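You operate a simulated robot arm through the tools that you are given. There is no shell and no other tool. Be economical: measure what you need, move in short steps, check, and stop when the job is done.

Carry out the task below with a simulated two-armed robot. There is one attempt and no reset: what you move stays moved.

JOB
On the laundry counter top, fold the hand towel in half and then in half again.

It is judged by the outcome, as a careful person would: the job done as asked, and still so three seconds after it is handed in. It fails if anything else is knocked over, pushed out of place, dropped, spilled or broken. Flat cloth is picked up by pressing the open fingertips on it (5 to 10 N) and closing them slowly along it; thin cloth reads only 2 to 8 mm in the jaws.

ROBOT AND FRAMES
Two 7-joint arms with two-finger parallel grippers on one trunk, on a base that drives. Base frame: it is fixed to the floor where the robot stands at the start and does not move with it; the origin is under the middle of the robot, x ahead of it, y to its left, z up; the surface under the hand at the start is at about z = 90. Readings come in cm, degrees, newtons and seconds.
The left shoulder is at the start at [7, 16.3, 112], the right one opposite. With the tool pointing down near the work surface each hand reaches from about 38 to 88 cm from the robot's upright axis, wherever it stands, measured 20 degrees to its own side. Places, roughly: laundry counter top [60, 20, 90]. Payload 3.43 kg a hand.
The TCP of each hand is the grasp point between the finger pads, 3.4 cm short of the fingertips. In the tool frame z runs along the fingers and y along their closing line. The gripper opens to 12.8 cm. The fingers are 2.4 cm wide and 1.2 cm thick; the gripper's body (4.8 by 13 cm) begins 9.6 cm behind the TCP.
Orientation is told as [roll, pitch, yaw] about the base's x, y, z axes, in that order, counted from this pose: with the fingers straight down and closing along the base's y, the tool's x points along the base's -x, its y along +y and its z along -z.

CONTROLS
- The arms move only by the tool step_arm. It takes "left_steps", "right_steps" or both (then of equal length, played together; a hand with none holds still); each is a list of rows, each an object of numbers (a shift or turn left out is 0, a gripper value left out holds the last): "x", "y", "z": the shift along the tool's x, y, z in units of 30 mm (1.0 is 30 mm); "ax", "ay", "az": the turn, a rotation vector about the tool's x, y, z in units of 6 degrees (1.0 is 6 degrees); "fingers": the finger opening in cm, from 0 to 12.8. In form: [{"x": .., "y": .., "z": .., "ax": .., "ay": .., "az": .., "fingers": ..}, ...]. A call has 1 to 20 rows; each row shifts and turns the commanded pose from where the row before left it, along the tool's axes as they then stand. A call with a number of a shift or a turn outside -1 to 1 is refused whole. Each row takes 0.2 s and may step no farther than 5 cm and 8.6 degrees from the row before; otherwise, or with a gripper value out of range, the whole call is refused. Where a pose cannot be reached the arm comes as near as it can. A force on the tool above 40 N (or 10 N above the force at the start of the call, whichever is more), or a blocked arm, ends the call early, and 0.2 s more pass. The fingers move at their own pace (about 15.3 cm/s each) and stop on an object; they squeeze with about 36 N. The grip force told is the motor's: it shows also when the fingers shut on nothing. Time passes only in rows, and 0.2 s behind the last, so rows that do not move let the fingers close. The reply holds the time, the measured pose of the TCP, the force on the tool along the base axes, the opening and the grip force, in the units named above and with some noise, with the torque about the TCP (base axes, N m) and any sound that the robot's microphone picked up.
- Cameras (640 x 400 px; columns grow to the right, rows downward): "scene" is now at [12.6, 2.28, 133.11]; the picture's right is [0.30, -0.95, -0.00], its down [-0.70, -0.22, -0.68] and it looks along [0.65, 0.21, -0.73] (base axes); focal length 214 px, centre (320, 200). "left" rides on the left gripper at [7.6, 1.1, -16] in its tool frame; the picture's right is [-0.15, 0.99, 0.00], its down [-0.88, -0.13, -0.46] and it looks along [-0.45, -0.07, 0.89] (tool axes); focal length 234 px, centre (320, 200). "right" rides on the right gripper at [7.6, -1.1, -16] in its tool frame; the picture's right is [0.15, 0.99, 0.00], its down [-0.88, 0.13, -0.46] and it looks along [-0.45, 0.07, 0.89] (tool axes); focal length 234 px, centre (320, 200). There is no depth. A picture from a camera that has moved, and an enlarged one, comes with that camera's place and axes in the base frame and with its lens.
- grab_frame(camera): a new picture of that camera. The clock stands still meanwhile.
- move_column(by): slides the trunk up (or, below 0, down) by that many cm; the arms and the scene camera ride with it, the base frame stays. It gives what a move gives, with no picture.
- roll_base(legs): drives the robot by 1 to 6 legs, each [ahead, left, turn to the left] in cm, cm and degrees, along the robot's own axes; the way and the turn of a leg run together, so that a leg with both is an arc; at most 150 cm and 180 degrees a leg. The arms and the cameras ride along, it lands a little off, and it stops where it bumps. It gives what a move gives.
- pan_tilt(pan, tilt): turns the head with the scene camera to pan (to the left, within 86 degrees either way) and tilt (down, from -29 to 69), counted from straight ahead of the robot. It gives what a move gives.
- close_up(camera, box): a new picture of the part [left, top, right, bottom] of that camera's present view, enlarged. The clock stands still meanwhile.
- finish_job(): hands the job in; it is judged then, once.

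Go step by step. Nothing tells you exact positions but the pictures and the camera data: compare them with the known pose of the tool, close in by small moves and look again before you grip or let go. The budget is 120 turns and 100 pictures, counting those below and the enlarged ones. Unless the task says otherwise, let go and move clear before handing in.

The tools are called after "Emit:" by a JSON object that holds its "op" and its "data". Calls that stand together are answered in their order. step_arm: Moves the arms, as the interface text tells. Its arguments: {"type":"object","properties":{"left_steps":{"type":"array"},"right_steps":{"type":"array"}},"required":[]} The other tools are called the same way: move_column (by) slides the trunk up or down; roll_base (legs) drives the base; pan_tilt (pan, tilt) turns the head that bears the scene camera; grab_frame (camera) takes a picture; close_up (camera, box) takes an enlarged picture of a part of a camera's view; finish_job () hands the job in.

At the start:

```text
time: 0.0
left_ee_pos: [49.15, 17.38, 112.28]
left_orientation: [0.1, 0.0, 0.1]
left_force: [0.1, -0.8, 0.3]
left_torque: [0.0, 0.02, 0.0]
left_opening: 12.8
left_finger_force: 0.2
right_ee_pos: [46.53, -23.69, 107.55]
right_orientation: [0.0, 0.0, 0.1]
right_force: [0.6, 1.3, -0.5]
right_torque: [-0.01, 0.02, 0.0]
right_opening: 12.8
right_finger_force: 0.0
trunk travel left (down, up): [-60.0, 34.0]
robot x, y, heading: [-0.14, 0.01, 0.0]
head pan, tilt: [17.7, 47.1]
```

scene: 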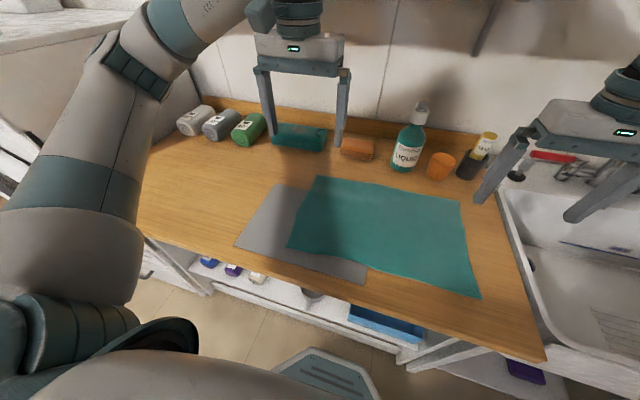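
right: 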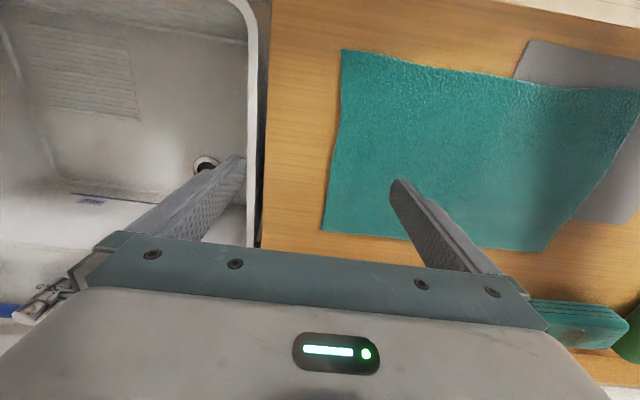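
left: 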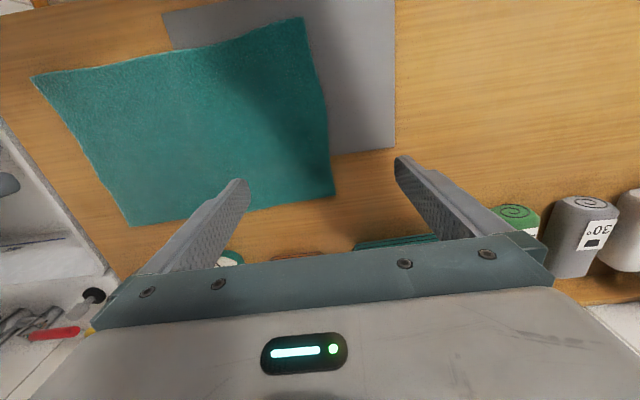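

I see the teal towel spanning roughly x 35–62, y −22 to 18, lying partly over a grey mat on its left side. I plan to fold the far edge to the near edge with both hands, then the right end to the left. First I back the base up for reach.

Emit:
{"op": "roll_base", "data": {"legs": [[-16, 0, 0]]}}

Emit:
{"op": "pan_tilt", "data": {"pan": 0, "tilt": 42}}

Emit:
{"op": "grab_frame", "data": {"camera": "scene"}}

```text
time: 1.4
left_ee_pos: [33.44, 17.29, 112.24]
left_orientation: [0.0, 0.0, 0.0]
left_force: [0.3, 0.7, 0.0]
left_torque: [0.03, -0.04, 0.02]
left_opening: 12.8
left_finger_force: 0.0
right_ee_pos: [30.75, -23.61, 107.43]
right_orientation: [0.0, 0.0, 0.0]
right_force: [0.1, -0.1, -0.3]
right_torque: [0.01, 0.01, -0.01]
right_opening: 12.79
right_finger_force: 0.0
trunk travel left (down, up): [-60.0, 34.0]
robot x, y, heading: [-15.34, -0.26, 0.1]
head pan, tilt: [17.7, 47.1]
```

```text
time: 2.2
left_ee_pos: [33.47, 17.31, 112.22]
left_orientation: [0.0, -0.1, 0.1]
left_force: [0.1, 1.0, 0.9]
left_torque: [0.0, 0.03, 0.0]
left_opening: 12.82
left_finger_force: 0.1
right_ee_pos: [30.72, -23.64, 107.51]
right_orientation: [0.0, 0.1, 0.1]
right_force: [0.3, 0.4, -0.5]
right_torque: [0.03, -0.02, -0.01]
right_opening: 12.8
right_finger_force: 0.0
trunk travel left (down, up): [-60.0, 34.0]
robot x, y, heading: [-15.69, -0.31, 0.1]
head pan, tilt: [0.0, 42.0]
```

```text
96 pictures are left
camera scene: at [-2.29, -0.14, 133.82], right [0.0, -1.0, 0.0], down [-0.67, 0.0, -0.74], along [0.74, 0.0, -0.67], focal length 214 px, centre (320, 200)
```

scene: 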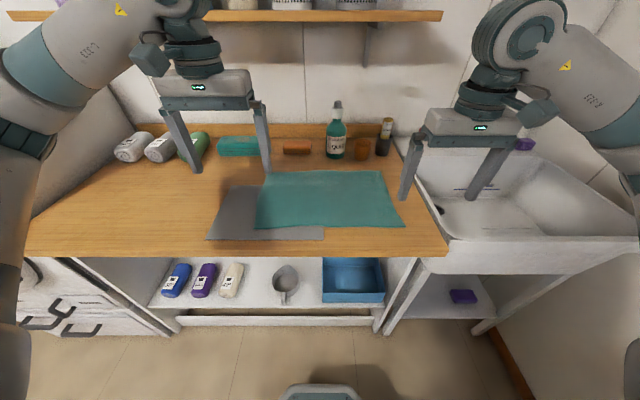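

The towel's corners come out at about [61,17], [62,−22], [36,−23] and [35,17]. I zoom in on the towel to pin them down.

Emit:
{"op": "close_up", "data": {"camera": "scene", "box": [200, 130, 424, 270]}}

```text
2.86 times, centred on (312, 200) of scene
camera zoom: at [-2.29, -0.14, 133.82], right [0.0, -1.0, 0.0], down [-0.67, 0.0, -0.74], along [0.74, 0.0, -0.67], focal length 613 px, centre (343, 200)
```

zoom: 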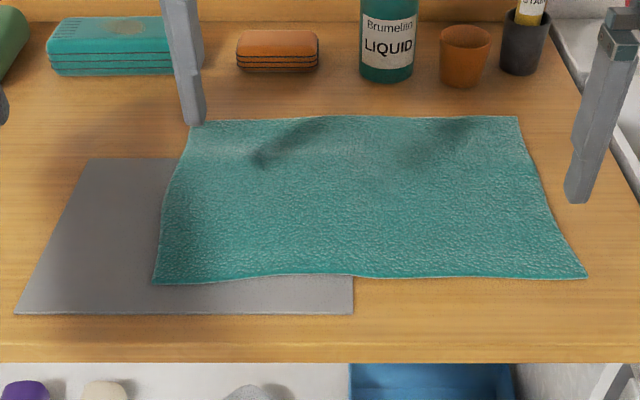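

Far corners are at about [61,18.5] and [61.5,−22.3]. I move both hands above points just inside them, with the fingers 4 cm open and closing along the edge.

Emit:
{"op": "step_arm", "data": {"left_steps": [{"x": -0.88, "y": -0.06, "z": 0.3, "fingers": 4}, {"x": -0.88, "y": -0.06, "z": 0.4}, {"x": -0.88, "y": -0.06, "z": 0.5}, {"x": -0.88, "y": -0.06, "z": 0.5}, {"x": -0.88, "y": -0.06, "z": 0.5}, {"x": -0.88, "y": -0.06, "z": 0.5}, {"x": -0.88, "y": -0.06, "z": 0.5}, {"x": -0.88, "y": -0.06, "z": 0.5}, {"x": -0.88, "y": -0.06, "z": 0.5}, {"x": -0.88, "y": -0.06, "z": 0.5}, {}], "right_steps": [{"x": -0.98, "y": 0.14, "z": 0.3, "fingers": 4}, {"x": -0.98, "y": 0.14, "z": 0.3}, {"x": -0.98, "y": 0.14, "z": 0.3}, {"x": -0.98, "y": 0.14, "z": 0.3}, {"x": -0.98, "y": 0.14, "z": 0.3}, {"x": -0.98, "y": 0.14, "z": 0.3}, {"x": -0.98, "y": 0.14, "z": 0.3}, {"x": -0.98, "y": 0.14, "z": 0.3}, {"x": -0.98, "y": 0.14, "z": 0.3}, {"x": -0.98, "y": 0.14, "z": 0.3}, {}]}}

Emit:
{"op": "grab_frame", "data": {"camera": "left"}}

Emit:
{"op": "grab_frame", "data": {"camera": "right"}}

```text
time: 4.6
left_ee_pos: [59.78, 15.52, 98.23]
left_orientation: [0.0, -0.1, 0.0]
left_force: [-0.8, 0.2, 0.2]
left_torque: [0.04, 0.0, -0.02]
left_opening: 4.0
left_finger_force: 0.1
right_ee_pos: [60.28, -19.48, 98.82]
right_orientation: [0.0, 0.0, 0.1]
right_force: [1.2, 1.6, 0.9]
right_torque: [0.03, -0.03, 0.0]
right_opening: 4.01
right_finger_force: 0.1
trunk travel left (down, up): [-60.0, 34.0]
robot x, y, heading: [-15.87, -0.21, -0.3]
head pan, tilt: [0.0, 42.0]
```

```text
94 pictures are left
camera left: at [52.26, 16.73, 114.06], right [0.15, 0.99, 0.0], down [0.88, -0.13, 0.46], along [0.45, -0.07, -0.89], focal length 234 px, centre (320, 200)
```

left: 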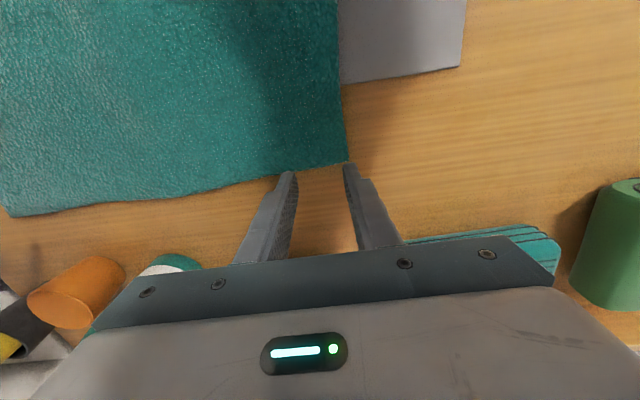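

```text
93 pictures are left
camera right: at [52.73, -20.77, 114.71], right [-0.15, 0.99, 0.0], down [0.88, 0.13, 0.46], along [0.45, 0.07, -0.89], focal length 234 px, centre (320, 200)
```

right: 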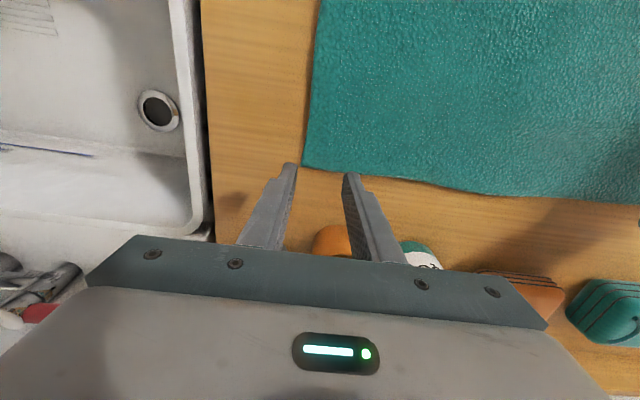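

The towel's corners are at about [60.3,18.3] and [61.4,−21.3]. I shift each hand slightly inward and go down to just above the cloth.

Emit:
{"op": "step_arm", "data": {"left_steps": [{"x": 0.15, "y": -0.23}, {"z": 0.5}, {"z": 0.5}, {"z": 0.27}, {}], "right_steps": [{"x": 0.1, "y": 0.57}, {"z": 0.5}, {"z": 0.5}, {"z": 0.47}, {}]}}

Emit:
{"op": "grab_frame", "data": {"camera": "left"}}

Emit:
{"op": "grab_frame", "data": {"camera": "right"}}

```text
time: 5.8
left_ee_pos: [59.31, 14.75, 94.39]
left_orientation: [-0.1, 0.0, 0.1]
left_force: [-0.3, 0.2, -0.5]
left_torque: [-0.01, -0.03, 0.0]
left_opening: 4.0
left_finger_force: 0.0
right_ee_pos: [59.83, -17.72, 94.12]
right_orientation: [0.1, 0.0, 0.1]
right_force: [0.0, 0.5, -0.7]
right_torque: [0.0, 0.04, 0.0]
right_opening: 3.98
right_finger_force: 0.0
trunk travel left (down, up): [-60.0, 34.0]
robot x, y, heading: [-15.8, -0.13, -0.1]
head pan, tilt: [0.0, 42.0]
```

```text
92 pictures are left
camera left: at [51.88, 16.03, 110.2], right [0.15, 0.99, 0.0], down [0.88, -0.13, 0.46], along [0.45, -0.07, -0.89], focal length 234 px, centre (320, 200)
```

left: 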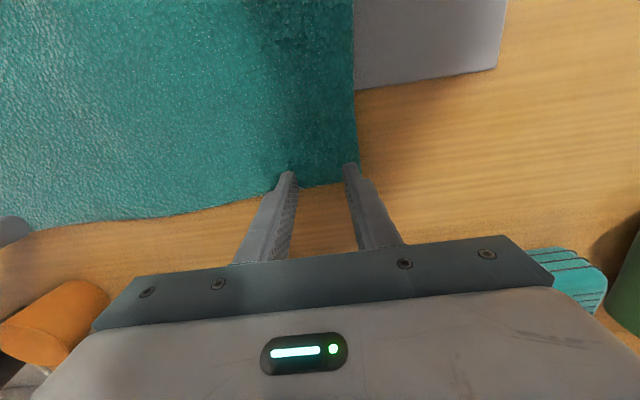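

```text
91 pictures are left
camera right: at [52.44, -18.98, 110.06], right [-0.15, 0.99, 0.0], down [0.88, 0.13, 0.45], along [0.45, 0.07, -0.89], focal length 234 px, centre (320, 200)
```

right: 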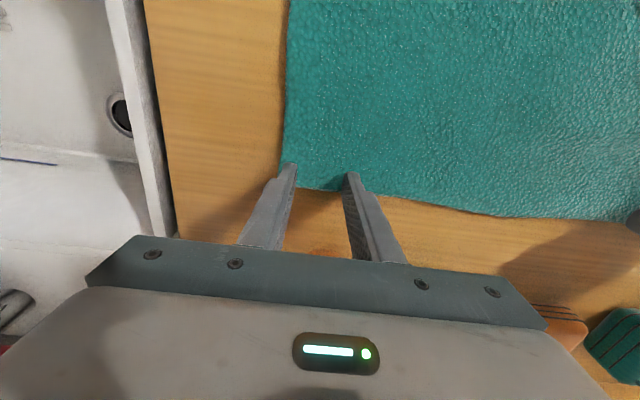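

Both hands are over the corners with no contact yet. I press down in small steps.

Emit:
{"op": "step_arm", "data": {"left_steps": [{"z": 0.1}, {"z": 0.07}, {}], "right_steps": [{"z": 0.07}, {"z": 0.05}, {}]}}

```text
time: 6.6
left_ee_pos: [59.37, 14.87, 93.83]
left_orientation: [0.0, 0.0, 0.2]
left_force: [0.5, -0.7, 1.8]
left_torque: [-0.01, -0.05, 0.01]
left_opening: 3.98
left_finger_force: 0.1
right_ee_pos: [59.87, -17.72, 93.78]
right_orientation: [0.0, 0.0, 0.0]
right_force: [1.3, 0.1, 3.8]
right_torque: [0.0, -0.02, 0.0]
right_opening: 3.99
right_finger_force: 0.2
trunk travel left (down, up): [-60.0, 34.0]
robot x, y, heading: [-15.74, -0.03, 0.0]
head pan, tilt: [0.0, 42.0]
```

Light contact is starting at z≈93.8, so I press a bit more.

Emit:
{"op": "step_arm", "data": {"left_steps": [{"z": 0.07}, {}], "right_steps": [{"z": 0.05}, {}]}}

```text
time: 7.2
left_ee_pos: [59.42, 14.78, 93.86]
left_orientation: [-0.1, -0.1, 0.2]
left_force: [2.1, 0.5, 7.8]
left_torque: [0.0, -0.08, -0.04]
left_opening: 3.97
left_finger_force: 0.1
right_ee_pos: [59.77, -17.55, 93.8]
right_orientation: [0.0, -0.1, 0.0]
right_force: [3.2, 0.1, 9.8]
right_torque: [0.06, -0.11, 0.02]
right_opening: 3.98
right_finger_force: 0.1
trunk travel left (down, up): [-60.0, 34.0]
robot x, y, heading: [-15.54, 0.27, -0.2]
head pan, tilt: [0.0, 42.0]
```

The forces are about 8 and 10 N. I close slowly.

Emit:
{"op": "step_arm", "data": {"left_steps": [{"fingers": 3.6}, {"fingers": 3.2}, {"fingers": 2.8}, {"fingers": 2.4}, {"fingers": 2.0}, {"fingers": 1.6}, {"fingers": 1.2}, {"fingers": 0.8}, {"fingers": 0.4}, {"fingers": 0}, {}, {}], "right_steps": [{"fingers": 3.6}, {"fingers": 3.2}, {"fingers": 2.8}, {"fingers": 2.4}, {"fingers": 2.0}, {"fingers": 1.6}, {"fingers": 1.2}, {"fingers": 0.8}, {"fingers": 0.4}, {"fingers": 0}, {}, {}]}}

Emit:
{"op": "grab_frame", "data": {"camera": "left"}}

Emit:
{"op": "grab_frame", "data": {"camera": "right"}}

```text
time: 9.8
left_ee_pos: [59.27, 14.69, 93.74]
left_orientation: [-0.1, -0.1, 0.0]
left_force: [0.0, -24.2, 7.9]
left_torque: [-0.9, 0.06, 0.22]
left_opening: 0.44
left_finger_force: 36.1
right_ee_pos: [59.57, -17.53, 93.79]
right_orientation: [0.2, 0.0, 0.2]
right_force: [-1.1, 24.6, 11.0]
right_torque: [0.89, 0.04, -0.07]
right_opening: 0.46
right_finger_force: 35.7
trunk travel left (down, up): [-60.0, 34.0]
robot x, y, heading: [-15.65, 0.33, 0.0]
head pan, tilt: [0.0, 42.0]
```

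```text
90 pictures are left
camera left: at [51.71, 15.93, 109.62], right [0.15, 0.99, 0.0], down [0.88, -0.13, 0.46], along [0.45, -0.07, -0.89], focal length 234 px, centre (320, 200)
```

left: 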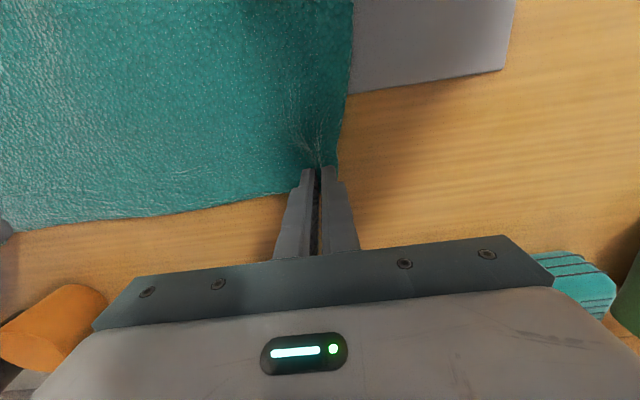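

```text
89 pictures are left
camera right: at [52.08, -18.87, 109.73], right [-0.15, 0.99, 0.0], down [0.88, 0.13, 0.46], along [0.45, 0.07, -0.89], focal length 234 px, centre (320, 200)
```

right: 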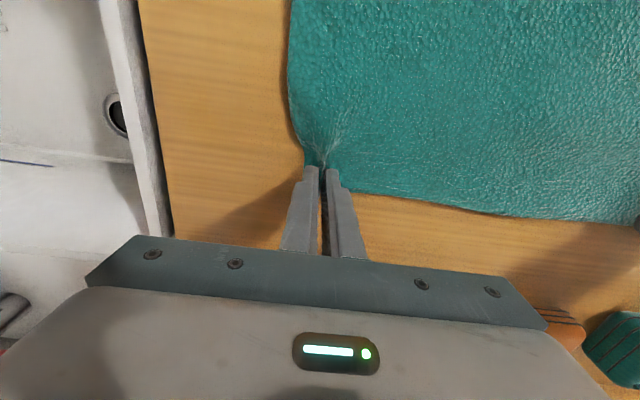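

Both hands hold cloth at about 4.5 mm, under side tension. I ease the hands inward a little, then lift and check.

Emit:
{"op": "step_arm", "data": {"left_steps": [{"y": -0.1}, {"y": -0.1}, {"z": -0.3}, {"z": -0.5, "x": 0.1}, {"z": -0.5, "x": 0.2}, {"z": -0.5, "x": 0.3}, {}], "right_steps": [{"y": 0.1}, {"y": 0.1}, {"z": -0.3}, {"z": -0.5, "x": 0.1}, {"z": -0.5, "x": 0.2}, {"z": -0.5, "x": 0.3}, {}]}}

Emit:
{"op": "grab_frame", "data": {"camera": "scene"}}

```text
time: 11.4
left_ee_pos: [57.63, 14.21, 99.11]
left_orientation: [0.0, 0.2, 0.1]
left_force: [0.6, -8.5, -0.5]
left_torque: [-0.26, -0.01, 0.09]
left_opening: 0.42
left_finger_force: 36.1
right_ee_pos: [58.06, -17.13, 98.83]
right_orientation: [0.0, 0.1, 0.0]
right_force: [-0.5, 9.0, 1.0]
right_torque: [0.3, 0.05, -0.06]
right_opening: 0.42
right_finger_force: 35.8
trunk travel left (down, up): [-60.0, 34.0]
robot x, y, heading: [-15.7, -0.03, 0.0]
head pan, tilt: [0.0, 42.0]
```

```text
88 pictures are left
camera scene: at [-2.24, -0.15, 133.82], right [0.0, -1.0, 0.0], down [-0.67, 0.0, -0.74], along [0.74, 0.0, -0.67], focal length 214 px, centre (320, 200)
```

scene: 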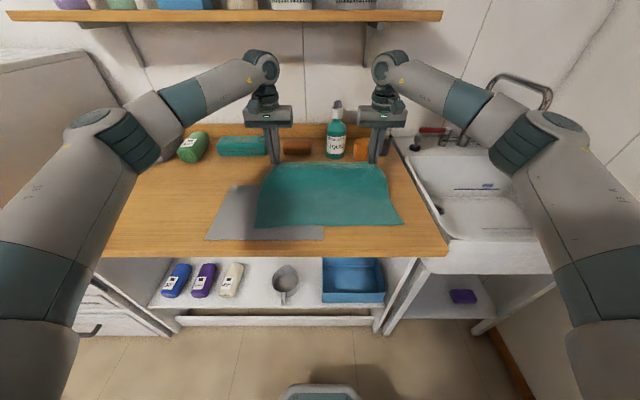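

The cloth is lifted cleanly on both corners. I carry it over in an arc toward the robot while tilting the fingers forward.

Emit:
{"op": "step_arm", "data": {"left_steps": [{"x": 0.63, "z": -0.73, "y": -0.1}, {"x": 0.63, "z": -0.73}, {"x": 0.77, "z": -0.21, "ay": -0.833}, {"x": 0.745, "z": -0.276, "ay": -0.833}, {"x": 0.72, "z": -0.34, "ay": -0.833}, {"x": 0.81, "z": 0.06, "ay": -0.944}, {"x": 0.81, "z": -0.02, "ay": -0.944}, {"x": 0.805, "z": -0.1, "ay": -0.944}, {"x": 0.714, "z": 0.155, "ay": -0.889}, {"x": 0.725, "z": 0.089, "ay": -0.889}, {"x": 0.73, "z": 0.02, "ay": -0.889}, {}], "right_steps": [{"x": 0.63, "z": -0.73, "y": 0.1}, {"x": 0.63, "z": -0.73}, {"x": 0.77, "z": -0.21, "ay": -0.833}, {"x": 0.745, "z": -0.276, "ay": -0.833}, {"x": 0.72, "z": -0.34, "ay": -0.833}, {"x": 0.81, "z": 0.06, "ay": -0.944}, {"x": 0.81, "z": -0.02, "ay": -0.944}, {"x": 0.805, "z": -0.1, "ay": -0.944}, {"x": 0.714, "z": 0.155, "ay": -0.889}, {"x": 0.725, "z": 0.089, "ay": -0.889}, {"x": 0.73, "z": 0.02, "ay": -0.889}, {}]}}

Emit:
{"op": "grab_frame", "data": {"camera": "scene"}}

Emit:
{"op": "grab_frame", "data": {"camera": "left"}}

```text
time: 14.0
left_ee_pos: [37.87, 13.03, 98.54]
left_orientation: [-0.1, -48.0, 0.2]
left_force: [-0.6, 0.4, 0.5]
left_torque: [0.06, -0.01, -0.01]
left_opening: 0.4
left_finger_force: 35.9
left hand out of reach, approached as far as the arm can: row 11
right_ee_pos: [38.83, -15.99, 98.64]
right_orientation: [-0.1, -48.0, 0.0]
right_force: [0.6, 0.7, 0.4]
right_torque: [-0.02, 0.0, -0.03]
right_opening: 0.42
right_finger_force: 35.7
right hand out of reach, approached as far as the arm can: row 11
trunk travel left (down, up): [-60.0, 34.0]
robot x, y, heading: [-15.79, 0.22, 0.1]
head pan, tilt: [0.0, 42.0]
```

```text
87 pictures are left
camera scene: at [-2.44, -0.12, 133.84], right [0.0, -1.0, 0.0], down [-0.67, 0.0, -0.74], along [0.74, 0.0, -0.67], focal length 214 px, centre (320, 200)
```

scene: 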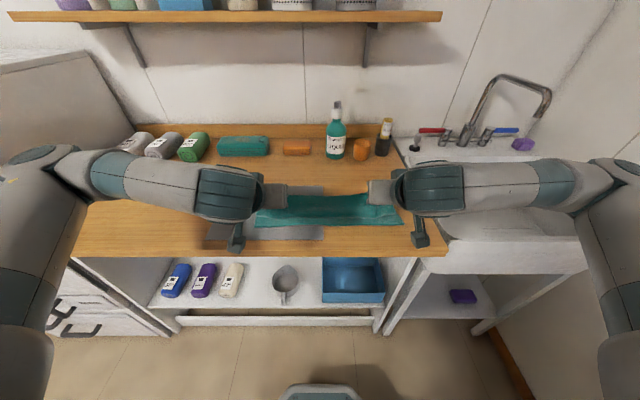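

```text
86 pictures are left
camera left: at [20.98, 14.13, 103.47], right [0.1, 0.99, 0.11], down [0.25, -0.13, 0.96], along [0.96, -0.07, -0.26], focal length 234 px, centre (320, 200)
```

left: 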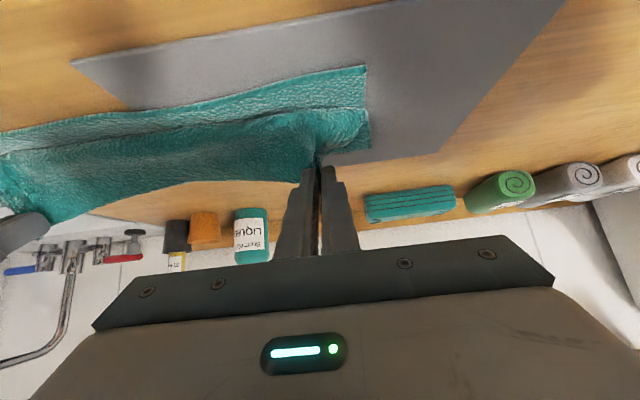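

The arms are at their inner reach limit with the tips at x≈40. I use the base to pull back about 4.5 cm and the trunk to lower.

Emit:
{"op": "roll_base", "data": {"legs": [[-4.5, 0, 0]]}}

Emit:
{"op": "move_column", "data": {"by": -3.0}}

Emit:
{"op": "grab_frame", "data": {"camera": "scene"}}

Emit:
{"op": "grab_frame", "data": {"camera": "left"}}

Emit:
{"op": "grab_frame", "data": {"camera": "right"}}

```text
time: 14.9
left_ee_pos: [33.56, 12.88, 98.51]
left_orientation: [0.0, -47.9, 0.2]
left_force: [-0.5, 0.5, 0.1]
left_torque: [0.03, -0.04, -0.01]
left_opening: 0.39
left_finger_force: 36.3
right_ee_pos: [34.45, -16.09, 98.61]
right_orientation: [0.0, -47.9, 0.1]
right_force: [0.2, 0.4, -0.5]
right_torque: [-0.01, -0.03, -0.04]
right_opening: 0.44
right_finger_force: 36.1
trunk travel left (down, up): [-60.0, 34.0]
robot x, y, heading: [-20.16, 0.29, 0.2]
head pan, tilt: [0.0, 42.0]
```

```text
time: 15.7
left_ee_pos: [33.52, 12.97, 95.49]
left_orientation: [0.0, -48.0, 0.2]
left_force: [0.5, 0.2, -0.1]
left_torque: [0.03, 0.0, 0.01]
left_opening: 0.37
left_finger_force: 36.3
right_ee_pos: [34.5, -15.89, 95.69]
right_orientation: [0.0, -47.9, 0.0]
right_force: [-1.1, -0.5, -0.1]
right_torque: [-0.02, 0.03, -0.01]
right_opening: 0.42
right_finger_force: 35.6
trunk travel left (down, up): [-57.0, 37.0]
robot x, y, heading: [-20.2, -0.17, -0.1]
head pan, tilt: [0.0, 42.0]
```

```text
85 pictures are left
camera scene: at [-6.76, -0.14, 130.83], right [0.0, -1.0, 0.0], down [-0.67, 0.0, -0.74], along [0.74, 0.0, -0.67], focal length 214 px, centre (320, 200)
```

scene: 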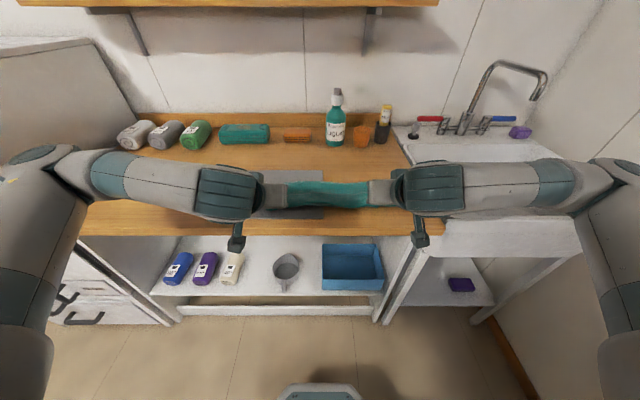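

```text
84 pictures are left
camera left: at [16.64, 14.12, 100.47], right [0.1, 0.99, 0.11], down [0.25, -0.13, 0.96], along [0.96, -0.07, -0.26], focal length 234 px, centre (320, 200)
```

left: 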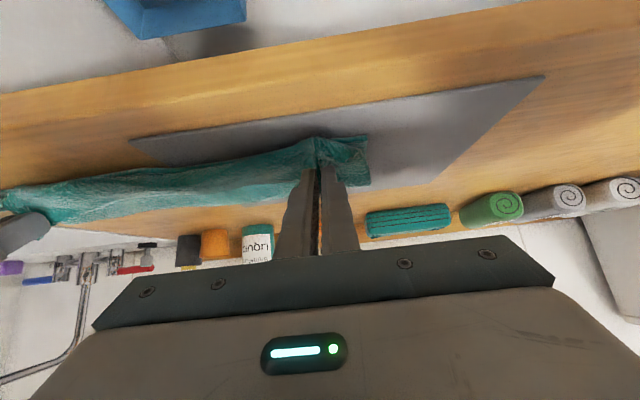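

```text
83 pictures are left
camera right: at [17.59, -17.27, 100.7], right [-0.1, 0.99, -0.11], down [0.25, 0.13, 0.96], along [0.96, 0.07, -0.26], focal length 234 px, centre (320, 200)
```

right: 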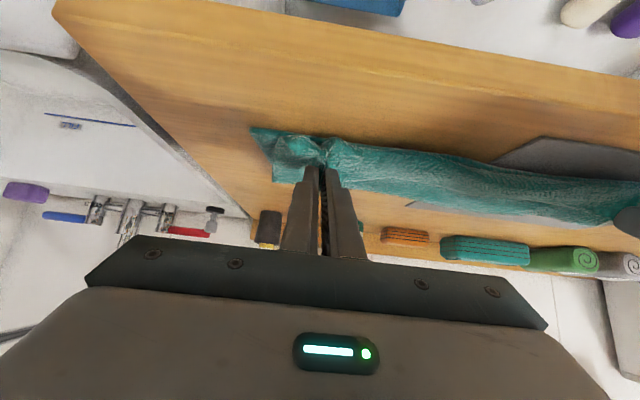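

The tips are about 2–3 cm above the towel at x≈36–37, close to the near edge. I lower further.

Emit:
{"op": "move_column", "data": {"by": -1.6}}

```text
time: 16.3
left_ee_pos: [33.38, 12.93, 94.34]
left_orientation: [-0.2, -48.4, 0.4]
left_force: [8.5, 2.2, 29.4]
left_torque: [-0.01, -0.67, 0.05]
left_opening: 0.39
left_finger_force: 36.2
right_ee_pos: [34.31, -16.11, 94.23]
right_orientation: [0.1, -48.1, 0.0]
right_force: [0.5, -0.7, 9.9]
right_torque: [-0.06, -0.18, -0.06]
right_opening: 0.45
right_finger_force: 35.5
trunk travel left (down, up): [-55.4, 38.6]
robot x, y, heading: [-19.94, -0.16, -0.0]
head pan, tilt: [0.0, 42.0]
```

There is firm contact, so I ease up slightly and open the fingers slowly, which should spread the pleats back out.

Emit:
{"op": "move_column", "data": {"by": 0.4}}

Emit:
{"op": "step_arm", "data": {"left_steps": [{"fingers": 0.8}, {"fingers": 1.4}, {"fingers": 2}, {"fingers": 2.6}, {"fingers": 3.2}, {"fingers": 4}, {}, {}], "right_steps": [{"fingers": 0.8}, {"fingers": 1.4}, {"fingers": 2}, {"fingers": 2.6}, {"fingers": 3.2}, {"fingers": 4}, {}, {}]}}

Emit:
{"op": "grab_frame", "data": {"camera": "left"}}

Emit:
{"op": "grab_frame", "data": {"camera": "right"}}

```text
time: 16.8
left_ee_pos: [33.55, 12.9, 94.3]
left_orientation: [0.0, -48.0, 0.3]
left_force: [9.7, -0.7, 21.2]
left_torque: [-0.02, -0.66, 0.03]
left_opening: 0.4
left_finger_force: 36.0
right_ee_pos: [34.42, -16.13, 94.37]
right_orientation: [-0.1, -47.9, 0.1]
right_force: [0.5, -0.2, 1.9]
right_torque: [-0.08, -0.01, -0.01]
right_opening: 0.42
right_finger_force: 36.0
trunk travel left (down, up): [-55.8, 38.2]
robot x, y, heading: [-19.95, -0.05, -0.2]
head pan, tilt: [0.0, 42.0]
```

```text
time: 18.6
left_ee_pos: [33.35, 12.96, 94.26]
left_orientation: [0.0, -48.1, 0.1]
left_force: [-3.4, -0.1, 8.5]
left_torque: [-0.05, -0.01, -0.06]
left_opening: 3.64
left_finger_force: 0.0
right_ee_pos: [34.36, -16.0, 94.57]
right_orientation: [-0.1, -47.9, 0.0]
right_force: [-1.1, -0.3, 0.6]
right_torque: [0.02, -0.01, 0.02]
right_opening: 3.98
right_finger_force: 0.0
trunk travel left (down, up): [-55.8, 38.2]
robot x, y, heading: [-20.17, 0.12, -0.2]
head pan, tilt: [0.0, 42.0]
```

```text
82 pictures are left
camera left: at [16.53, 14.11, 99.29], right [0.1, 0.99, 0.11], down [0.25, -0.13, 0.96], along [0.96, -0.07, -0.26], focal length 234 px, centre (320, 200)
```

left: 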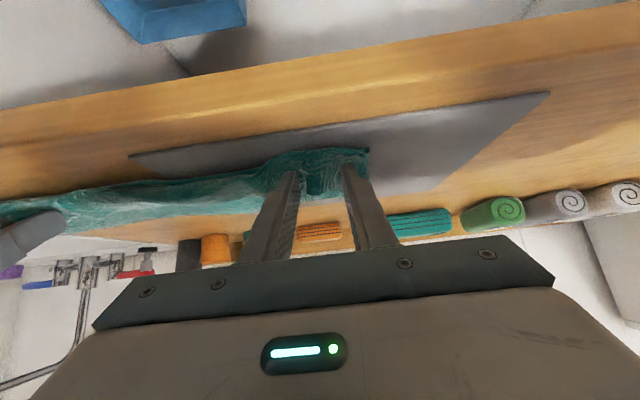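

```text
81 pictures are left
camera right: at [17.49, -17.29, 99.54], right [-0.1, 0.99, -0.11], down [0.25, 0.13, 0.96], along [0.96, 0.07, -0.26], focal length 234 px, centre (320, 200)
```

right: 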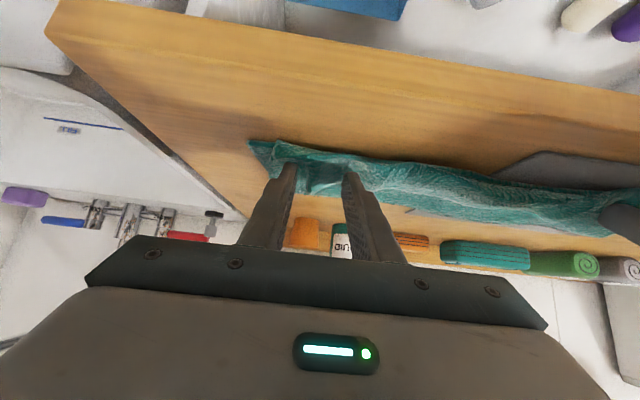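

The pleats opened out. I raise straight up with the column and look.

Emit:
{"op": "move_column", "data": {"by": 14}}

Emit:
{"op": "grab_frame", "data": {"camera": "left"}}

Emit:
{"op": "grab_frame", "data": {"camera": "right"}}

Emit:
{"op": "grab_frame", "data": {"camera": "scene"}}

```text
time: 20.3
left_ee_pos: [33.35, 13.1, 108.31]
left_orientation: [0.0, -47.8, 0.0]
left_force: [-0.4, 0.1, 0.1]
left_torque: [0.02, 0.01, -0.01]
left_opening: 4.0
left_finger_force: 0.0
right_ee_pos: [34.55, -16.05, 108.36]
right_orientation: [-0.1, -48.0, 0.0]
right_force: [0.7, 0.8, -0.7]
right_torque: [0.03, -0.03, 0.0]
right_opening: 3.99
right_finger_force: 0.0
trunk travel left (down, up): [-69.8, 24.2]
robot x, y, heading: [-20.18, 0.11, -0.2]
head pan, tilt: [0.0, 42.0]
```

```text
80 pictures are left
camera left: at [16.66, 14.12, 113.24], right [0.1, 0.99, 0.11], down [0.25, -0.13, 0.96], along [0.96, -0.07, -0.26], focal length 234 px, centre (320, 200)
```

left: 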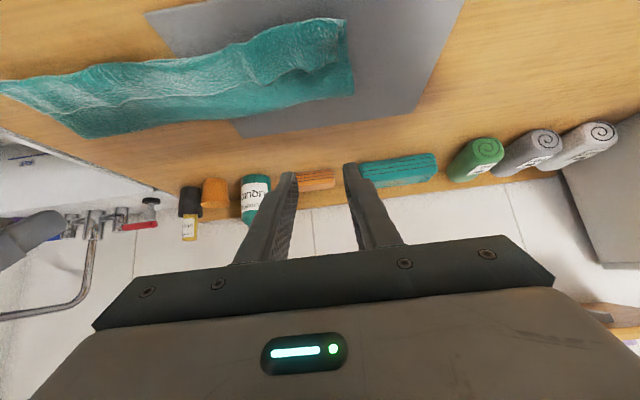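

```text
79 pictures are left
camera right: at [17.61, -17.27, 113.48], right [-0.1, 0.99, -0.11], down [0.25, 0.13, 0.96], along [0.96, 0.07, -0.26], focal length 234 px, centre (320, 200)
```

right: 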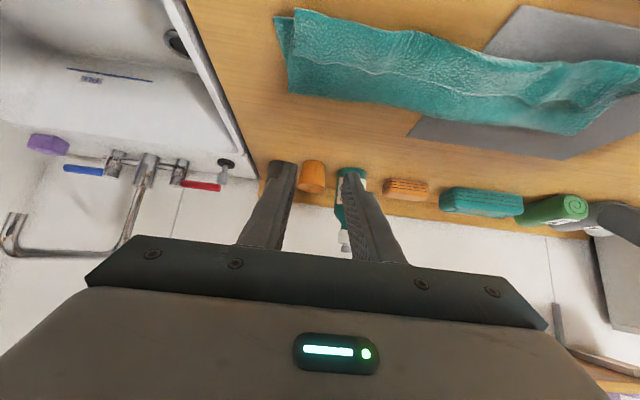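

```text
78 pictures are left
camera scene: at [-6.73, -0.14, 143.62], right [0.0, -1.0, 0.0], down [-0.67, 0.0, -0.74], along [0.74, 0.0, -0.67], focal length 214 px, centre (320, 200)
```

scene: 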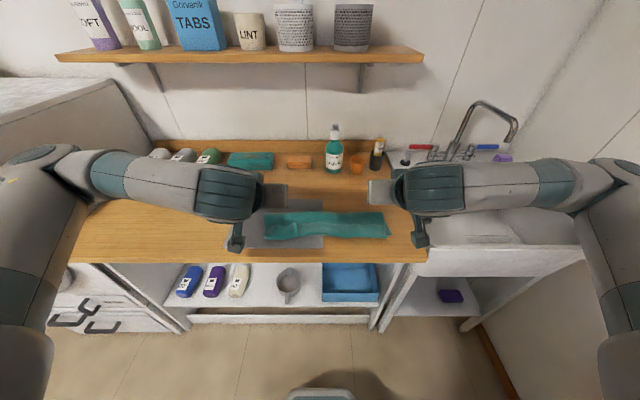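

The first fold looks good. I zoom in to check its edges.

Emit:
{"op": "close_up", "data": {"camera": "scene", "box": [240, 190, 400, 290]}}

```text
4.00 times, centred on (320, 240) of scene
camera zoom: at [-6.73, -0.14, 143.62], right [0.0, -1.0, 0.0], down [-0.67, 0.0, -0.74], along [0.74, 0.0, -0.67], focal length 858 px, centre (320, 40)
```

zoom: 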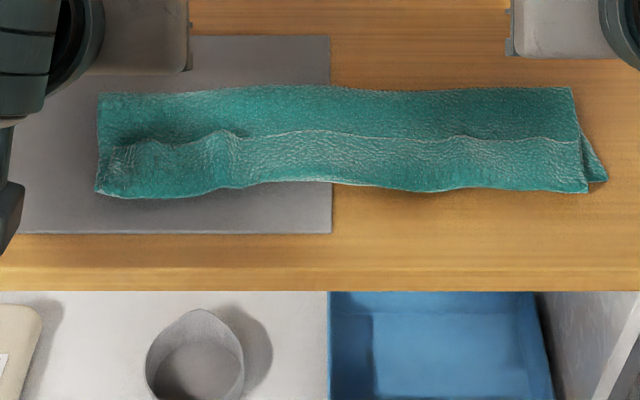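

The top layer's edge seems to have curled back on itself by a few cm (the line at mid-width). I bring the hands back to vertical over the towel and look closely.

Emit:
{"op": "step_arm", "data": {"left_steps": [{"x": -0.212, "z": 0.236, "ay": 0.889}, {"x": -0.233, "z": 0.215, "ay": 0.889}, {"x": -0.252, "z": 0.192, "ay": 0.889}, {"x": -0.269, "z": 0.168, "ay": 0.889}, {"x": -0.283, "z": 0.142, "ay": 0.889}, {"x": -0.295, "z": 0.115, "ay": 0.889}, {"x": -0.305, "z": 0.087, "ay": 0.889}, {"x": -0.311, "z": 0.059, "ay": 0.889}, {"x": -0.316, "z": 0.029, "ay": 0.889}, {}], "right_steps": [{"x": -0.212, "z": 0.236, "ay": 0.889}, {"x": -0.233, "z": 0.215, "ay": 0.889}, {"x": -0.252, "z": 0.192, "ay": 0.889}, {"x": -0.269, "z": 0.168, "ay": 0.889}, {"x": -0.283, "z": 0.142, "ay": 0.889}, {"x": -0.295, "z": 0.115, "ay": 0.889}, {"x": -0.305, "z": 0.087, "ay": 0.889}, {"x": -0.311, "z": 0.059, "ay": 0.889}, {"x": -0.316, "z": 0.029, "ay": 0.889}, {}]}}

Emit:
{"op": "grab_frame", "data": {"camera": "left"}}

Emit:
{"op": "grab_frame", "data": {"camera": "right"}}

```text
time: 22.5
left_ee_pos: [41.99, 12.93, 108.39]
left_orientation: [0.0, 0.1, 0.1]
left_force: [-1.2, -0.7, 0.0]
left_torque: [0.01, -0.01, -0.02]
left_opening: 3.98
left_finger_force: 0.1
right_ee_pos: [43.05, -15.97, 108.45]
right_orientation: [0.1, 0.1, 0.0]
right_force: [0.0, 0.2, 0.4]
right_torque: [-0.01, -0.02, -0.02]
right_opening: 3.97
right_finger_force: 0.0
trunk travel left (down, up): [-69.8, 24.2]
robot x, y, heading: [-20.27, 0.01, -0.0]
head pan, tilt: [0.0, 42.0]
```

```text
76 pictures are left
camera left: at [34.48, 14.14, 124.23], right [0.15, 0.99, 0.0], down [0.88, -0.13, 0.45], along [0.45, -0.07, -0.89], focal length 234 px, centre (320, 200)
```

left: 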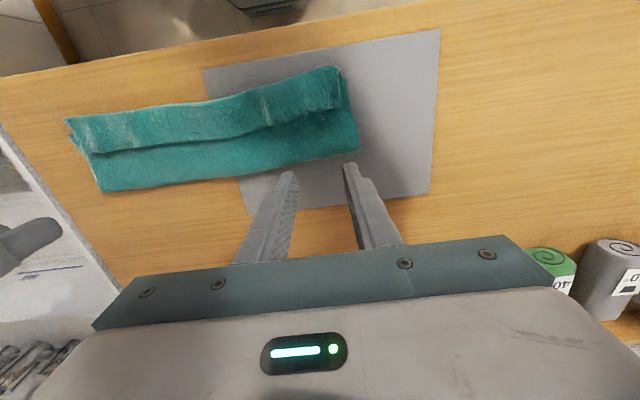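

```text
75 pictures are left
camera right: at [35.52, -17.27, 124.4], right [-0.15, 0.99, 0.0], down [0.88, 0.13, 0.45], along [0.45, 0.07, -0.89], focal length 234 px, centre (320, 200)
```

right: 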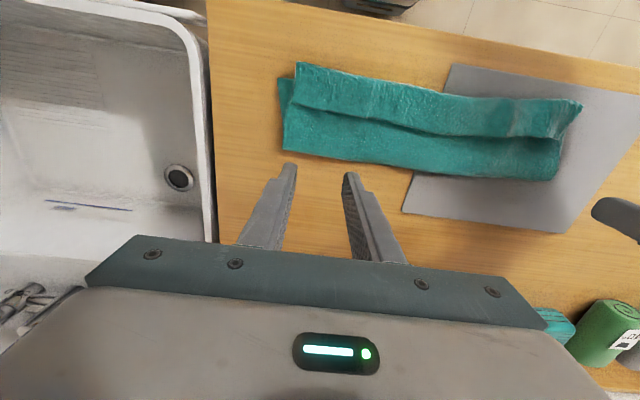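

Emit:
{"op": "close_up", "data": {"camera": "left", "box": [220, 40, 380, 190]}}

Emit:
{"op": "close_up", "data": {"camera": "right", "box": [250, 40, 410, 190]}}

```text
2.67 times, centred on (300, 115) of left
camera zoom: at [34.48, 14.14, 124.23], right [0.15, 0.99, 0.0], down [0.88, -0.13, 0.45], along [0.45, -0.07, -0.89], focal length 624 px, centre (373, 427)
```

zoom: 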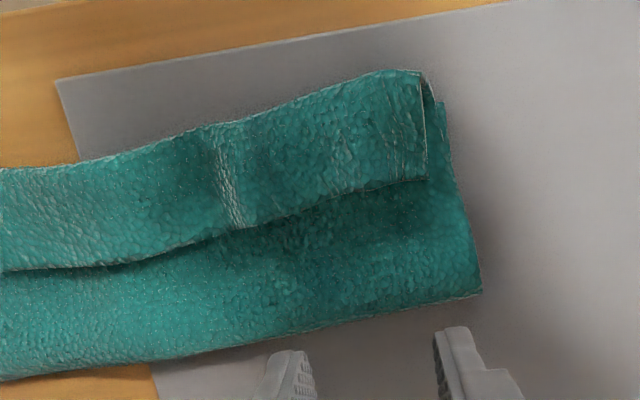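

```text
2.67 times, centred on (330, 115) of right
camera zoom: at [35.52, -17.27, 124.4], right [-0.15, 0.99, 0.0], down [0.88, 0.13, 0.45], along [0.45, 0.07, -0.89], focal length 624 px, centre (293, 427)
```

zoom: 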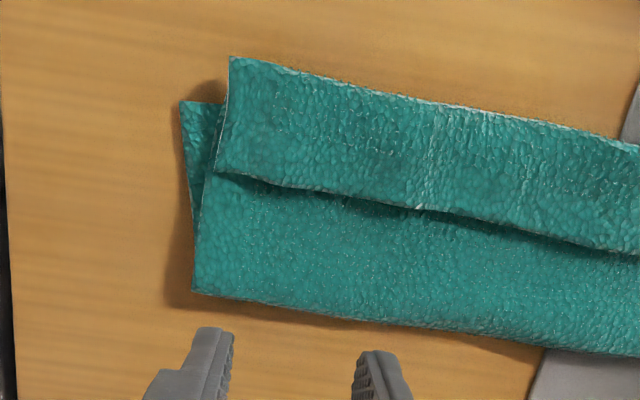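

The top layer has curled back: its edge now lies at x≈38–39, the curl is at x≈33.5 and the fold line at x≈45. I'll unroll it by pushing the flap's free edge toward −x with open fingertips skimming above the lower layers, so I come down just beyond the flap's edge.

Emit:
{"op": "step_arm", "data": {"left_steps": [{"y": -0.5, "x": -0.1, "fingers": 12.8}, {"y": -0.47}, {"z": 1}, {"z": 1}, {"z": 1}, {"z": 0.7}, {"z": 0.5}, {"z": 0.3}, {}], "right_steps": [{"y": 0.5, "x": 0.18, "fingers": 12.8}, {"y": 0.47}, {"z": 1}, {"z": 1}, {"z": 1}, {"z": 0.7}, {"z": 0.5}, {"z": 0.3}, {}]}}

Emit:
{"op": "grab_frame", "data": {"camera": "left"}}

Emit:
{"op": "grab_frame", "data": {"camera": "right"}}

```text
time: 24.5
left_ee_pos: [42.5, 10.1, 94.84]
left_orientation: [0.0, 0.0, 0.2]
left_force: [1.6, -0.8, 0.9]
left_torque: [0.04, -0.02, -0.03]
left_opening: 12.79
left_finger_force: 0.1
right_ee_pos: [42.58, -13.12, 94.79]
right_orientation: [0.0, 0.0, 0.0]
right_force: [0.8, 0.6, 0.4]
right_torque: [0.01, -0.02, -0.01]
right_opening: 12.79
right_finger_force: 0.1
trunk travel left (down, up): [-69.8, 24.2]
robot x, y, heading: [-20.5, -0.28, -0.1]
head pan, tilt: [0.0, 42.0]
```

```text
72 pictures are left
camera left: at [34.91, 11.25, 110.65], right [0.14, 0.99, 0.0], down [0.88, -0.13, 0.46], along [0.45, -0.07, -0.89], focal length 234 px, centre (320, 200)
```

left: 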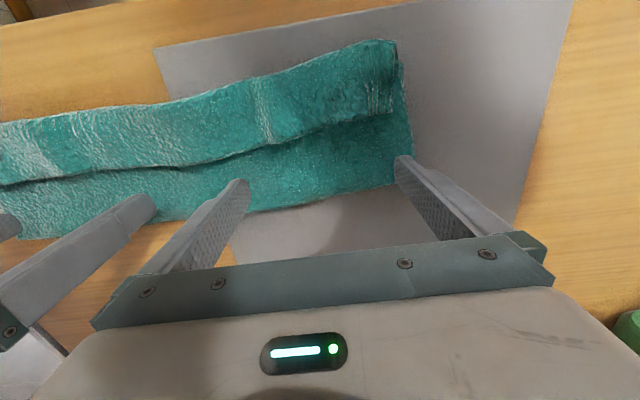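

```text
71 pictures are left
camera right: at [35.05, -14.39, 110.72], right [-0.15, 0.99, 0.0], down [0.88, 0.13, 0.45], along [0.45, 0.07, -0.89], focal length 234 px, centre (320, 200)
```

right: 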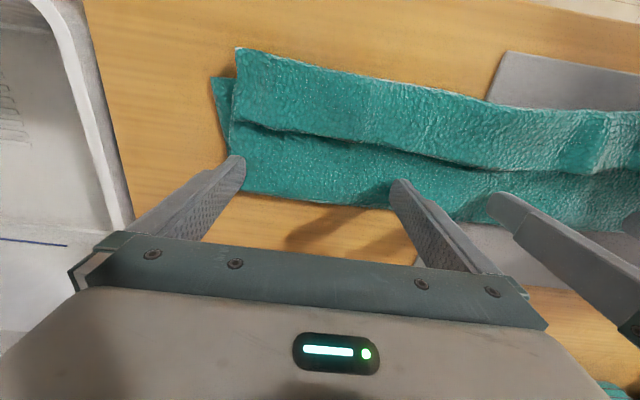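

The fingers sit just beyond the flap edge. I shift them inward slightly, lower 3 mm and sweep 4 cm toward the robot.

Emit:
{"op": "step_arm", "data": {"left_steps": [{"y": -0.5}, {"z": 0.12}, {"x": 0.35}, {"x": 0.35}, {"x": 0.35}, {"x": 0.35}, {}], "right_steps": [{"y": 0.35}, {"z": 0.1}, {"x": 0.35}, {"x": 0.35}, {"x": 0.35}, {"x": 0.35}, {}]}}

Emit:
{"op": "grab_frame", "data": {"camera": "left"}}

Emit:
{"op": "grab_frame", "data": {"camera": "right"}}

```text
time: 26.1
left_ee_pos: [38.21, 8.51, 94.46]
left_orientation: [0.0, 0.1, 0.1]
left_force: [6.6, -0.8, 11.2]
left_torque: [0.05, -0.2, 0.04]
left_opening: 12.79
left_finger_force: 0.1
right_ee_pos: [38.26, -12.0, 94.59]
right_orientation: [0.0, 0.0, 0.0]
right_force: [-0.4, -0.5, 0.4]
right_torque: [-0.04, 0.02, 0.02]
right_opening: 12.78
right_finger_force: 0.1
trunk travel left (down, up): [-69.8, 24.2]
robot x, y, heading: [-20.23, -0.15, -0.2]
head pan, tilt: [0.0, 42.0]
```

```text
70 pictures are left
camera left: at [30.65, 9.72, 110.3], right [0.14, 0.99, 0.0], down [0.88, -0.13, 0.45], along [0.45, -0.07, -0.89], focal length 234 px, centre (320, 200)
```

left: 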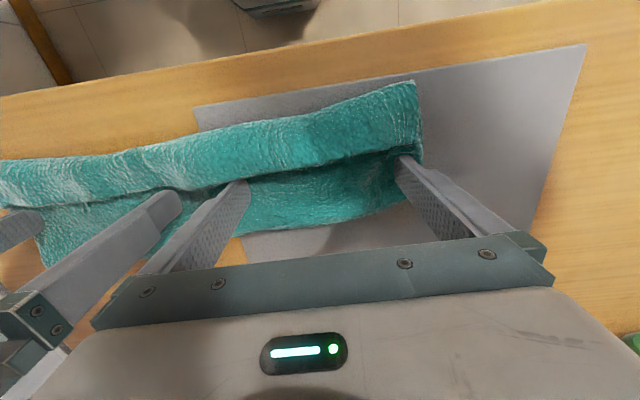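

```text
69 pictures are left
camera right: at [30.75, -13.28, 110.55], right [-0.15, 0.99, 0.0], down [0.88, 0.13, 0.45], along [0.45, 0.07, -0.89], focal length 234 px, centre (320, 200)
```

right: 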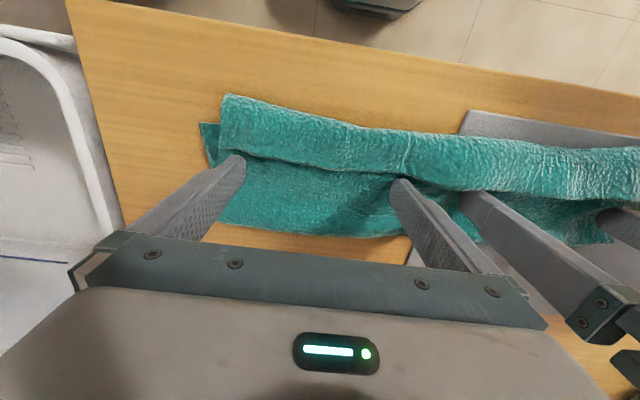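

The fingers are pushing the flap edge. I raise the left hand slightly, since it is pressing, and keep sweeping.

Emit:
{"op": "step_arm", "data": {"left_steps": [{"z": -0.08}, {"x": 0.35}, {"x": 0.35}, {"x": 0.35}, {"x": 0.35}, {}], "right_steps": [{}, {"x": 0.35}, {"x": 0.35}, {"x": 0.35}, {"x": 0.35}, {}]}}

Emit:
{"op": "grab_frame", "data": {"camera": "left"}}

Emit:
{"op": "grab_frame", "data": {"camera": "right"}}

```text
time: 27.5
left_ee_pos: [33.88, 8.58, 94.67]
left_orientation: [0.0, 0.0, 0.1]
left_force: [0.2, -0.7, 0.1]
left_torque: [0.0, 0.0, 0.02]
left_opening: 12.81
left_finger_force: 0.1
right_ee_pos: [34.21, -12.21, 94.53]
right_orientation: [0.0, 0.1, 0.0]
right_force: [0.0, -0.1, -0.2]
right_torque: [0.0, 0.01, 0.02]
right_opening: 12.78
right_finger_force: 0.1
trunk travel left (down, up): [-69.8, 24.2]
robot x, y, heading: [-20.33, 0.31, 0.1]
head pan, tilt: [0.0, 42.0]
```

```text
68 pictures are left
camera left: at [26.5, 9.68, 110.57], right [0.14, 0.99, 0.0], down [0.88, -0.13, 0.45], along [0.45, -0.07, -0.89], focal length 234 px, centre (320, 200)
```

left: 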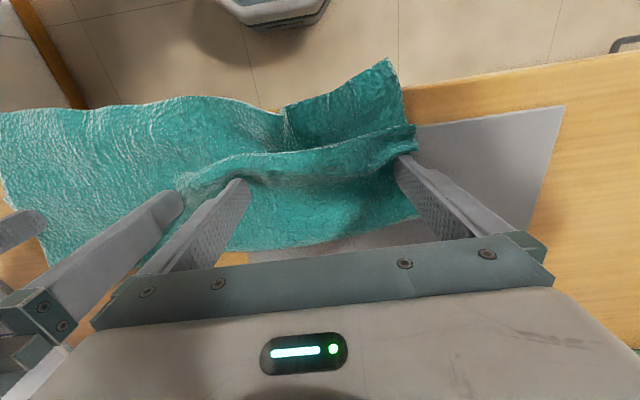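

```text
67 pictures are left
camera right: at [26.67, -13.38, 110.55], right [-0.15, 0.99, 0.0], down [0.88, 0.13, 0.45], along [0.45, 0.07, -0.89], focal length 234 px, centre (320, 200)
```

right: 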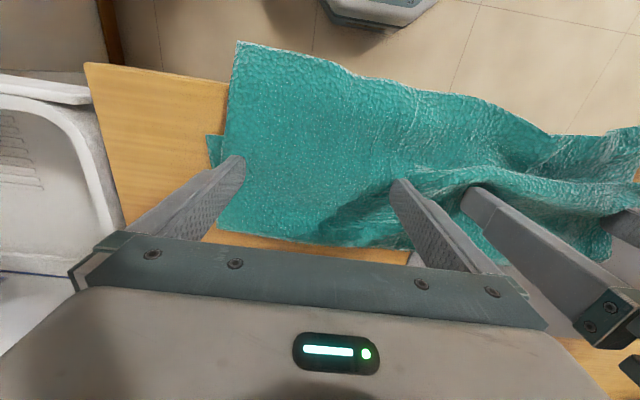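

The flap flipped open. I lift straight up and look.

Emit:
{"op": "step_arm", "data": {"left_steps": [{"z": -1}, {"z": -1}, {"z": -1}, {"z": -1}, {"x": -1}, {"x": -1}, {"x": -1}, {}], "right_steps": [{"z": -1}, {"z": -1}, {"z": -1}, {"z": -1}, {"x": -1}, {"x": -1}, {"x": -1}, {}]}}

Emit:
{"op": "grab_frame", "data": {"camera": "left"}}

Emit:
{"op": "grab_frame", "data": {"camera": "right"}}

Emit:
{"op": "close_up", "data": {"camera": "scene", "box": [240, 190, 400, 290]}}

```text
time: 29.3
left_ee_pos: [42.88, 8.5, 106.67]
left_orientation: [-0.1, 0.0, 0.2]
left_force: [0.2, 0.2, -0.8]
left_torque: [-0.02, -0.02, -0.02]
left_opening: 12.81
left_finger_force: 0.0
right_ee_pos: [43.07, -12.1, 106.76]
right_orientation: [0.0, 0.2, 0.1]
right_force: [-0.4, -0.3, 0.2]
right_torque: [-0.04, -0.02, -0.04]
right_opening: 12.81
right_finger_force: 0.1
trunk travel left (down, up): [-69.8, 24.2]
robot x, y, heading: [-20.22, -0.11, 0.1]
head pan, tilt: [0.0, 42.0]
```

```text
66 pictures are left
camera left: at [35.44, 9.77, 122.48], right [0.15, 0.99, 0.0], down [0.88, -0.13, 0.46], along [0.45, -0.07, -0.89], focal length 234 px, centre (320, 200)
```

left: 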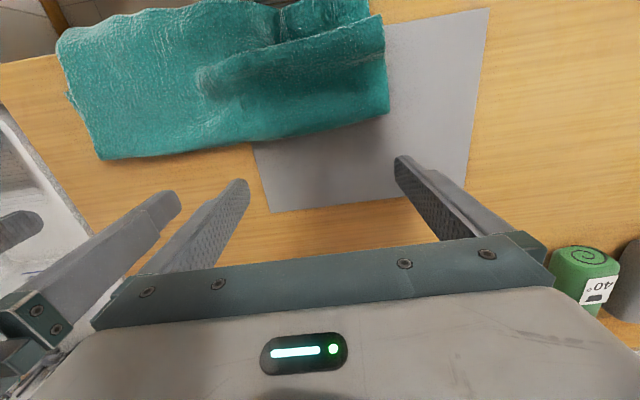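

```text
65 pictures are left
camera right: at [35.54, -13.29, 122.7], right [-0.15, 0.99, 0.0], down [0.88, 0.13, 0.45], along [0.45, 0.07, -0.89], focal length 234 px, centre (320, 200)
```

right: 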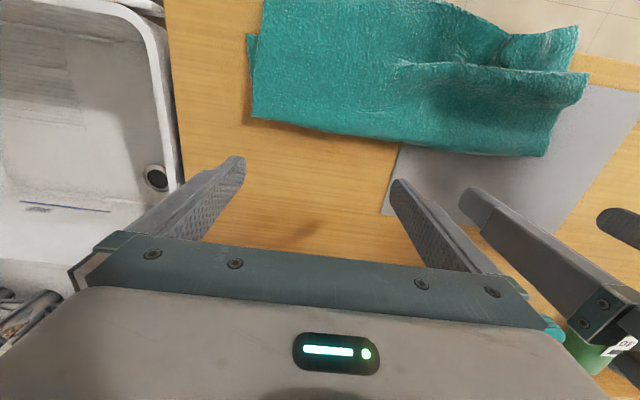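

```text
4.00 times, centred on (320, 240) of scene
camera zoom: at [-6.78, -0.13, 143.63], right [0.0, -1.0, 0.0], down [-0.67, 0.0, -0.74], along [0.74, 0.0, -0.67], focal length 858 px, centre (320, 40)
```

zoom: 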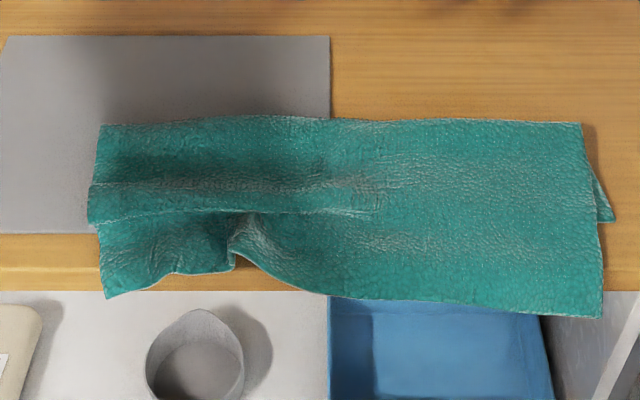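

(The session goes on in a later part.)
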